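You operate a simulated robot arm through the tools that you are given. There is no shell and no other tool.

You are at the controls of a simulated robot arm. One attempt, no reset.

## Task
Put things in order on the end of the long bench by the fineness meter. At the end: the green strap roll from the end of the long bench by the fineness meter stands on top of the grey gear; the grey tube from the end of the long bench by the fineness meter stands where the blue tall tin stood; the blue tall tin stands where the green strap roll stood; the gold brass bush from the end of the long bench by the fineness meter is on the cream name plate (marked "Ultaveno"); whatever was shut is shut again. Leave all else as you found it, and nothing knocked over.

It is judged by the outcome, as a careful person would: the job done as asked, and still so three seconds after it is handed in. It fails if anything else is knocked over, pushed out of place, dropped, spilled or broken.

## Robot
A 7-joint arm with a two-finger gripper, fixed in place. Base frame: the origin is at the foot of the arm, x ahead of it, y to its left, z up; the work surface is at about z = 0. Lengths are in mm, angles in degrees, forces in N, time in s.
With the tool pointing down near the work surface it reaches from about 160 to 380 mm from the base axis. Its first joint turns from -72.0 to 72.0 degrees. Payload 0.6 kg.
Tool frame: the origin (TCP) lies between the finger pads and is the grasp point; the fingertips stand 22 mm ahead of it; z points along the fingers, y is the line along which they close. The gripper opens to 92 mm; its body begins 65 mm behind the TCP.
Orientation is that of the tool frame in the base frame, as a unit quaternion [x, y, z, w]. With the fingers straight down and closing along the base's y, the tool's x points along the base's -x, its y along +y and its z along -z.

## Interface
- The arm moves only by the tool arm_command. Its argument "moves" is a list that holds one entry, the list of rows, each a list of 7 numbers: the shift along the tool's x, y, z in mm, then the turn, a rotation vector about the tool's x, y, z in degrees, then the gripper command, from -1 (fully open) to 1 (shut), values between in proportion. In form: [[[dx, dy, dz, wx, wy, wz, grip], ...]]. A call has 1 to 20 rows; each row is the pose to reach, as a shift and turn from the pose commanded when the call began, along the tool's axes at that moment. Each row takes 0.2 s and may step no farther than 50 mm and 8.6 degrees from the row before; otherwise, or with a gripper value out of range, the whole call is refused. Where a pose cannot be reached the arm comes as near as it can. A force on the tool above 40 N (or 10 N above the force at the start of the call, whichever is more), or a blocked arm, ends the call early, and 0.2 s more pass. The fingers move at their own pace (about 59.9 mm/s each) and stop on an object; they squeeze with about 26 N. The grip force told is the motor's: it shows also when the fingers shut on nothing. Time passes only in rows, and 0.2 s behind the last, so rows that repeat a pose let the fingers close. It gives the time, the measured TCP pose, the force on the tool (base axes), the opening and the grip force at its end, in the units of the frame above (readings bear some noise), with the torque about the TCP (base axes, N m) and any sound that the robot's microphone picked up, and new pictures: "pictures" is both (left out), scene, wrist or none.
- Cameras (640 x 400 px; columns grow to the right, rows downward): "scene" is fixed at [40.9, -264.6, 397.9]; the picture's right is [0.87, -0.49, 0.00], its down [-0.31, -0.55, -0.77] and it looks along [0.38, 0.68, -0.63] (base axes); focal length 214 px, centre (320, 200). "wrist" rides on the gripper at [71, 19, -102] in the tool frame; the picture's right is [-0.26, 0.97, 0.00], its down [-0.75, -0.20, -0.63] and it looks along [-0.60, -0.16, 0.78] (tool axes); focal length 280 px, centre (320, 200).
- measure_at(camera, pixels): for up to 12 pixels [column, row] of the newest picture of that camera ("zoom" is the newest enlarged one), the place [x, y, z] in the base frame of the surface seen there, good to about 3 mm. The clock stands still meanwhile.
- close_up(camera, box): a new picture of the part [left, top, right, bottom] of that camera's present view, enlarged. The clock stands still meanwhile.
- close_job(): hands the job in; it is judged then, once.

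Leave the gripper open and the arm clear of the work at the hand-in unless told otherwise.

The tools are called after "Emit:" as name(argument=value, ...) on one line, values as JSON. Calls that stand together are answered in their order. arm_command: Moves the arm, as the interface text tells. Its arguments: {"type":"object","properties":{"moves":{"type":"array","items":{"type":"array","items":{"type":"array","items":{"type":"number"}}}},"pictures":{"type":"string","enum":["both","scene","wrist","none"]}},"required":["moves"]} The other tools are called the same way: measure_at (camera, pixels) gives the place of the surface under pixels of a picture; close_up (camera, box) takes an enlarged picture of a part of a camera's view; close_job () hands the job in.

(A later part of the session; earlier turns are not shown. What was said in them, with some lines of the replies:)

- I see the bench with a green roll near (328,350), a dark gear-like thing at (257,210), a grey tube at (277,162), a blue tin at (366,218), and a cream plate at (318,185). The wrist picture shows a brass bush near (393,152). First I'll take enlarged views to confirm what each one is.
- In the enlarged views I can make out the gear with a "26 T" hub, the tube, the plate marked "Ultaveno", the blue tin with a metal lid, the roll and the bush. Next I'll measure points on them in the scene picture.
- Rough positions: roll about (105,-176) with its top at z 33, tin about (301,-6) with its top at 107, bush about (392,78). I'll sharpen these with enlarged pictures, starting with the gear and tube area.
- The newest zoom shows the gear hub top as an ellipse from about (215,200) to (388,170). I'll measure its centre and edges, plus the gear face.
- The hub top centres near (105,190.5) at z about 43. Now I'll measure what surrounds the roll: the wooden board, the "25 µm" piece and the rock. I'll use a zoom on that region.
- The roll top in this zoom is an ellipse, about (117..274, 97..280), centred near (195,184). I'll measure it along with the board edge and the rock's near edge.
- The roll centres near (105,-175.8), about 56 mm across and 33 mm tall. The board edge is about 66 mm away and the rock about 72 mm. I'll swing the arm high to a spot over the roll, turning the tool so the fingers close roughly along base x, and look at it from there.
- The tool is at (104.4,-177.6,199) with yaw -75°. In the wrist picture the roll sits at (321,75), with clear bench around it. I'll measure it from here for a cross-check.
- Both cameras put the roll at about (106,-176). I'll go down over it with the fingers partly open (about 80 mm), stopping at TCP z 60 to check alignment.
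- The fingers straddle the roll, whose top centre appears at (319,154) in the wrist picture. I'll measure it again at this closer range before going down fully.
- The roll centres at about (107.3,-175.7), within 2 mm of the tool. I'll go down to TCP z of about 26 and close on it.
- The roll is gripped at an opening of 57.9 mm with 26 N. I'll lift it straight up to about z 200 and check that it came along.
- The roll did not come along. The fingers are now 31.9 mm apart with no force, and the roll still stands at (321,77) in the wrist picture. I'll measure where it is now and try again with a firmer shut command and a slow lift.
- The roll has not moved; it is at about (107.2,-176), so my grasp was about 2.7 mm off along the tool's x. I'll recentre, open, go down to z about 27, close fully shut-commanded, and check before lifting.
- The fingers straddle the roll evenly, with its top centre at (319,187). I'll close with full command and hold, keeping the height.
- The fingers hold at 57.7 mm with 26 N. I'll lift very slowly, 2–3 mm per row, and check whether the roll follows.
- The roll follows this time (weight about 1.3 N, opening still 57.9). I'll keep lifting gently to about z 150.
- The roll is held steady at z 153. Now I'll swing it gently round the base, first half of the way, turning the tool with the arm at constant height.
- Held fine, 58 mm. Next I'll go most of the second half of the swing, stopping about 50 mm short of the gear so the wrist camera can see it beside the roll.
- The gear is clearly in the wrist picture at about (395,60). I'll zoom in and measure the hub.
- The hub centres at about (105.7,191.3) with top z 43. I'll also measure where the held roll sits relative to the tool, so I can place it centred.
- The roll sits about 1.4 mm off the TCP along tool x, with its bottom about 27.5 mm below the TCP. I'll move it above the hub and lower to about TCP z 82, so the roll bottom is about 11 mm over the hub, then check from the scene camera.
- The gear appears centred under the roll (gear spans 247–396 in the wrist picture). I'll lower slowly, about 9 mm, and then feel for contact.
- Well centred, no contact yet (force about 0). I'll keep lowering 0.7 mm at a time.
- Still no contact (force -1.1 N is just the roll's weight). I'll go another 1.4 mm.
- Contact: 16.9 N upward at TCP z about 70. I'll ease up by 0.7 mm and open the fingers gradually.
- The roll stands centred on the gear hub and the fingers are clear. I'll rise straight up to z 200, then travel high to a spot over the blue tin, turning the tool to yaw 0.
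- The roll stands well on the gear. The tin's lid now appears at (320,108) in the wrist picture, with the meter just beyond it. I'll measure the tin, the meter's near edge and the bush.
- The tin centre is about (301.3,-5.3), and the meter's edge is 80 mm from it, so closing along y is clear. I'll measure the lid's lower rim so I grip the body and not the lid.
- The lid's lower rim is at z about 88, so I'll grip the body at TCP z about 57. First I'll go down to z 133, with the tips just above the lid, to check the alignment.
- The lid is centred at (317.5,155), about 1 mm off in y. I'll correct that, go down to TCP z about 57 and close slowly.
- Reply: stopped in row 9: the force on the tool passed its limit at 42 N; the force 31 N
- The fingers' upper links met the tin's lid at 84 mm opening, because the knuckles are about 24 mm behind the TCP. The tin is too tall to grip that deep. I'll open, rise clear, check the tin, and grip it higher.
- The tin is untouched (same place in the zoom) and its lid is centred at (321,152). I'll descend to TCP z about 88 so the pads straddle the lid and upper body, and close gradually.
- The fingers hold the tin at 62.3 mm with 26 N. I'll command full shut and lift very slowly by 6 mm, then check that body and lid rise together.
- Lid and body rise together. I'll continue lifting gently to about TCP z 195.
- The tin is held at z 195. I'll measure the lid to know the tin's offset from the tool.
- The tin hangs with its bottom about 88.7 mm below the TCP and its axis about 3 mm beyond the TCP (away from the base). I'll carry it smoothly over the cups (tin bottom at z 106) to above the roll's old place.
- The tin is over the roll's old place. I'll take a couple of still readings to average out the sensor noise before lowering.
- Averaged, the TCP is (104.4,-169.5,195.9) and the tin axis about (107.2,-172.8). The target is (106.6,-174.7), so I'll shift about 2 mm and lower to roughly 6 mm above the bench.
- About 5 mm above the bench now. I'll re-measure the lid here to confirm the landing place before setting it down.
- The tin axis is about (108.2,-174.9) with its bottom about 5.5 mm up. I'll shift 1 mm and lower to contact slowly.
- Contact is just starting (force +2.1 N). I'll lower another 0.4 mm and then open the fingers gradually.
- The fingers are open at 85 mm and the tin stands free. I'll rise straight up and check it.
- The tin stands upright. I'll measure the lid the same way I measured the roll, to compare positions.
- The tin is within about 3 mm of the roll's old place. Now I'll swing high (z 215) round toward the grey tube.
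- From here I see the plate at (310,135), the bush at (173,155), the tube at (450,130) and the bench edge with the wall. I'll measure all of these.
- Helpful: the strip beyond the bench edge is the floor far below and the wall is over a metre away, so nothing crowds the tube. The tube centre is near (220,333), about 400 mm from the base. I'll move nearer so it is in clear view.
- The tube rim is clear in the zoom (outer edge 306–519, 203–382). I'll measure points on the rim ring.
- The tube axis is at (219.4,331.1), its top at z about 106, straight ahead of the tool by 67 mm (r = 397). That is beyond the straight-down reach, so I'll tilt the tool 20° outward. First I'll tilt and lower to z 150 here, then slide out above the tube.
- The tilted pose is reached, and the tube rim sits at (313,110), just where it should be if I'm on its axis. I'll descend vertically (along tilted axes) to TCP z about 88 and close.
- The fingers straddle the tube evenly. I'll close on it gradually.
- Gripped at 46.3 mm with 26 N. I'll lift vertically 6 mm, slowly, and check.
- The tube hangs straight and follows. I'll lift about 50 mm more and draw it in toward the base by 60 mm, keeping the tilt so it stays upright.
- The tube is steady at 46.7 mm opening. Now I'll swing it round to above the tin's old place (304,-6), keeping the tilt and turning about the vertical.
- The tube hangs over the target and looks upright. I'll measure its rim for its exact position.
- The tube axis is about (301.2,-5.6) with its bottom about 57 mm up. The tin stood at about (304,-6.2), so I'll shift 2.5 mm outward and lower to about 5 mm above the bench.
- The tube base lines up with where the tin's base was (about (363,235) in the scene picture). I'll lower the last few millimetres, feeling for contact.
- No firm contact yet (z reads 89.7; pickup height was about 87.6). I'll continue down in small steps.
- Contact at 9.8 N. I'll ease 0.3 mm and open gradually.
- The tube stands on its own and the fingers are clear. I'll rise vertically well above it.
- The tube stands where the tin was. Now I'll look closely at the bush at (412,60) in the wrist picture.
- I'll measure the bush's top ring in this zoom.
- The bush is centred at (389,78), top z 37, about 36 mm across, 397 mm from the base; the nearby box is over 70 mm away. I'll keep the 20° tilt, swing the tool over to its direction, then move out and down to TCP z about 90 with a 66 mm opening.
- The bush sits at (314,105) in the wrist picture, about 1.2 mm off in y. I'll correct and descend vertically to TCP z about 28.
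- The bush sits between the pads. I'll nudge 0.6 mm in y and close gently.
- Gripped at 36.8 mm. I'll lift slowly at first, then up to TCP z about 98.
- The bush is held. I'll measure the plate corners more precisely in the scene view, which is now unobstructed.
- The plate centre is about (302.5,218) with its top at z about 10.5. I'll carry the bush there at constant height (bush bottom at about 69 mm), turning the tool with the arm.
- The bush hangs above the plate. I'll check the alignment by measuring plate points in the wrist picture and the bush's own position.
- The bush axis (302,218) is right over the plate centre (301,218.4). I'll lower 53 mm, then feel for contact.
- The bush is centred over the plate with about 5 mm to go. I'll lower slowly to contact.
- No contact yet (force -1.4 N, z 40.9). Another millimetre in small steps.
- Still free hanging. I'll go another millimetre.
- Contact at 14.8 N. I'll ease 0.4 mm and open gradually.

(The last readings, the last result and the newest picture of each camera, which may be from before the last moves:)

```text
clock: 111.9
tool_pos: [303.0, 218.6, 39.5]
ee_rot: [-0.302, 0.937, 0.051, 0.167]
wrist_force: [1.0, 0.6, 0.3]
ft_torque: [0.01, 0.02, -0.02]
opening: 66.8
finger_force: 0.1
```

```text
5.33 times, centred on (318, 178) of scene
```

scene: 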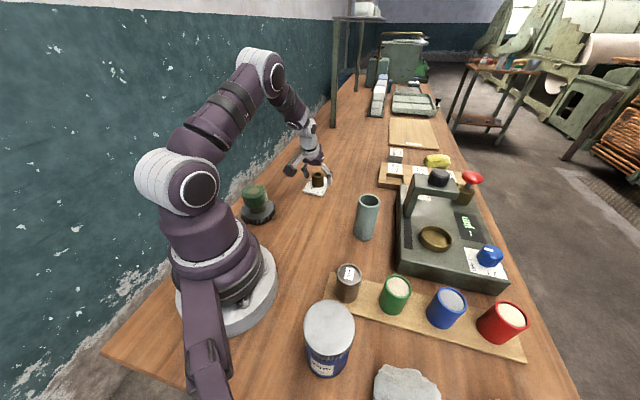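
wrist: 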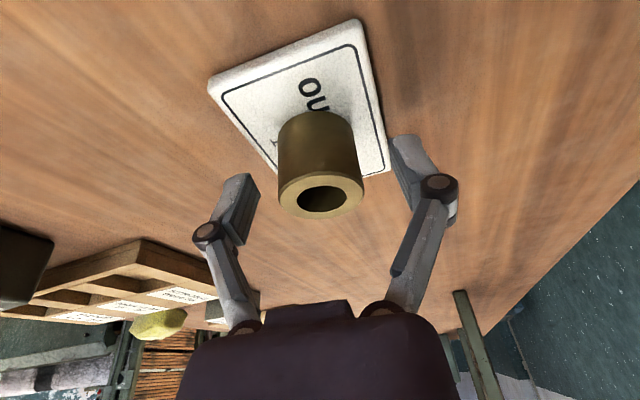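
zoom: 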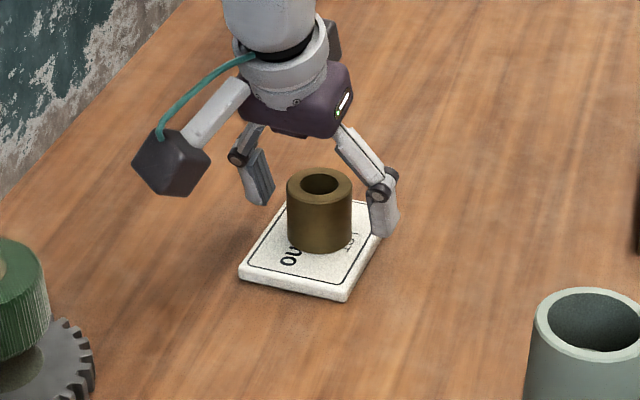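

The bush stands on the plate. I'll rise vertically clear of it.

Emit:
arm_command(moves=[[[-2.7, 0, -7.5, 0, 0, 0, -0.45], [-8.6, 0, -23.5, 0, 0, 0, -0.45], [-18.8, 0, -51.7, 0, 0, 0, -0.6], [-30.8, 0, -84.6, 0, 0, 0, -0.8], [-41, 0, -112.8, 0, 0, 0, -1], [-41, 0, -112.8, 0, 0, 0, -1]]])

Emit:
close_up(camera="scene", box=[270, 140, 366, 215])

```text
clock: 113.3
tool_pos: [303.6, 219.8, 158.4]
ee_rot: [-0.302, 0.937, 0.052, 0.166]
wrist_force: [0.1, -0.4, -0.2]
ft_torque: [0.03, -0.02, 0.0]
opening: 92.0
finger_force: 0.1
```

scene: 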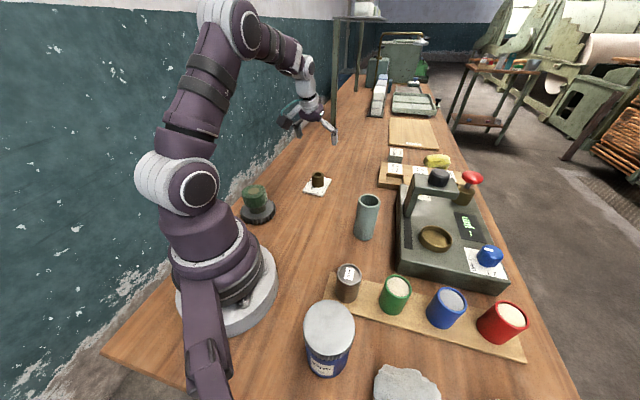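
wrist: 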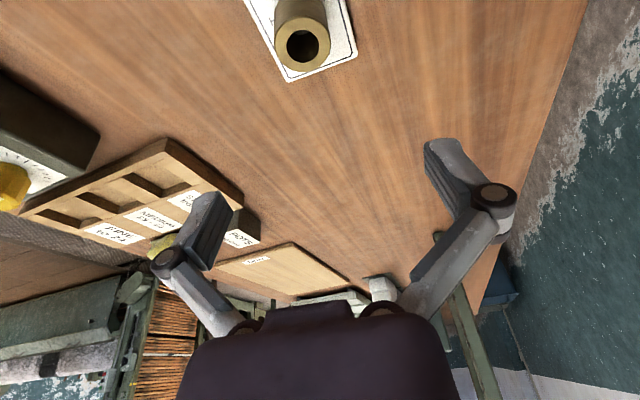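

```text
5.33 times, centred on (318, 178) of scene
```

zoom: 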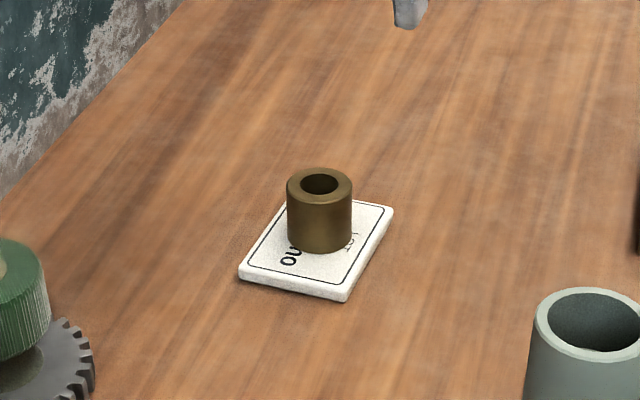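

The bush stands on the plate, undisturbed. I'll draw the arm back, straighten the tool, and move to a clear high pose near where it began, so I can inspect everything.

Emit:
arm_command(moves=[[[9.8, 0, -16.9, 0, 5, 0, -1], [19.6, 0, -33.8, 0, 10, 0, -1], [29.5, 0, -50.6, 0, 15, 0, -1], [39.3, 0, -67.5, 0, 20, 0, -1], [39.3, 0, -67.5, 0, 20, 0, -1]]], pictures="none")

```text
clock: 114.5
tool_pos: [252.8, 185.0, 209.0]
ee_rot: [-0.307, 0.952, -0.003, 0.001]
wrist_force: [0.5, 0.6, -0.3]
ft_torque: [0.0, -0.01, 0.0]
opening: 92.1
finger_force: 0.1
```

Now the swing back to near the starting pose.

Emit:
arm_command(moves=[[[13.9, -24.5, -2, 0, 0, 5.96, -1], [27.9, -49, -4, 0, 0, 11.9, -1], [41.8, -73.4, -6, 0, 0, 17.9, -1], [55.7, -97.9, -8, 0, 0, 23.8, -1], [69.7, -122.4, -10, 0, 0, 29.8, -1], [83.6, -146.9, -12, 0, 0, 35.75, -1], [83.6, -146.9, -12, 0, 0, 35.75, -1]]])

Emit:
close_up(camera="scene", box=[220, 130, 420, 255])

Emit:
close_up(camera="scene", box=[280, 240, 540, 400])

Emit:
close_up(camera="scene", box=[226, 170, 290, 225])

```text
clock: 116.1
tool_pos: [271.0, 15.6, 220.9]
ee_rot: [-0.001, 1.0, -0.002, 0.001]
wrist_force: [-0.6, -0.1, 0.2]
ft_torque: [0.01, -0.05, 0.0]
opening: 92.0
finger_force: 0.0
```

scene: 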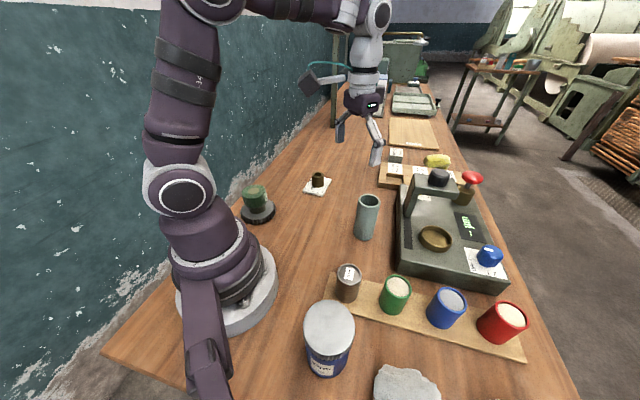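
wrist: 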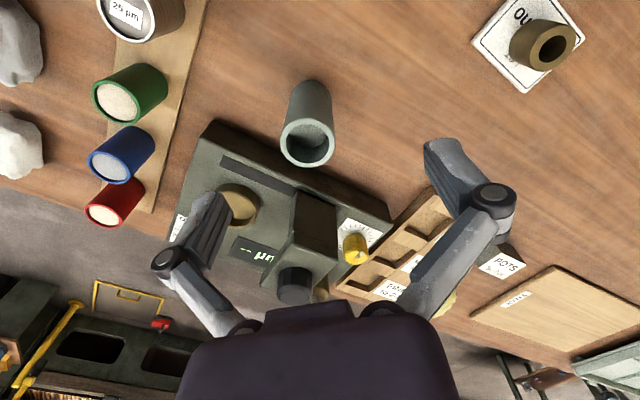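

```text
3.20 times, centred on (320, 192) of scene
```

zoom: 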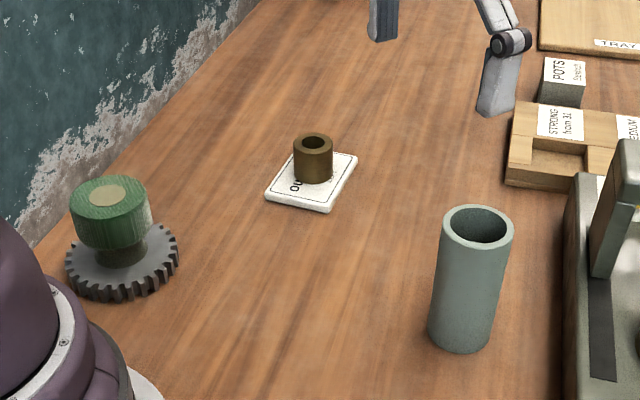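

```text
2.46 times, centred on (410, 320) of scene
```

zoom: 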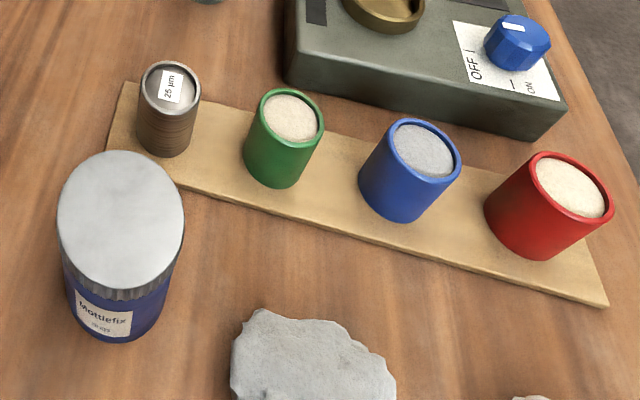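

```text
7.27 times, centred on (258, 198) of scene
```

zoom: 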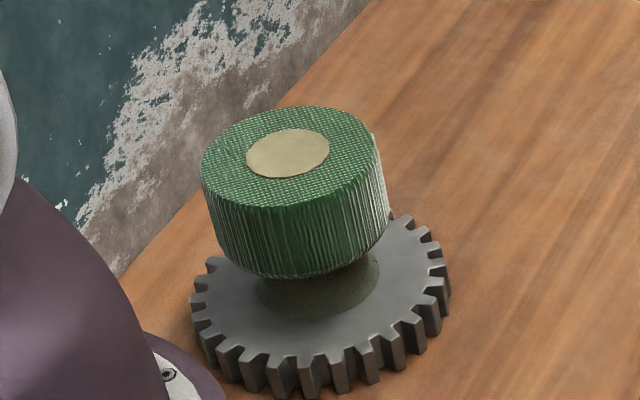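

All the pieces are in place:
- **Roll:** upright and centred on the gear hub.
- **Tin:** lid on, standing where the roll stood.
- **Tube:** standing where the tin stood.
- **Bush:** upright on the "Ultaveno" plate.

The gear, plate, cups, board, rocks and meter look the same as in the first pictures. The gripper is open and the arm is high and clear, so I'm handing the job in.

Emit:
close_job()

```text
The job is handed in.
```

The bench is in order and the job is handed in. I don't have the judge's result, but the last pictures before hand-in showed everything where you asked.

- **Green strap roll:** it stands centred on the hub of the grey gear.
- **Blue tall tin:** it stands where the roll was, within about 3 mm, with its lid on.
- **Grey tube:** it stands where the tin was, off by no more than about 4 mm as far as I can tell from the pictures.
- **Brass bush:** it stands upright near the middle of the "Ultaveno" plate.

Two grips failed along the way. The roll slipped from the fingers once, and the first grip on the tin pressed its lid with about 42 N before the arm stopped itself. Neither piece moved, fell or was damaged that I could see.

The pictures show nothing else moved or knocked over. I opened nothing. The gripper is open and the arm is back near its starting pose, clear of the work.
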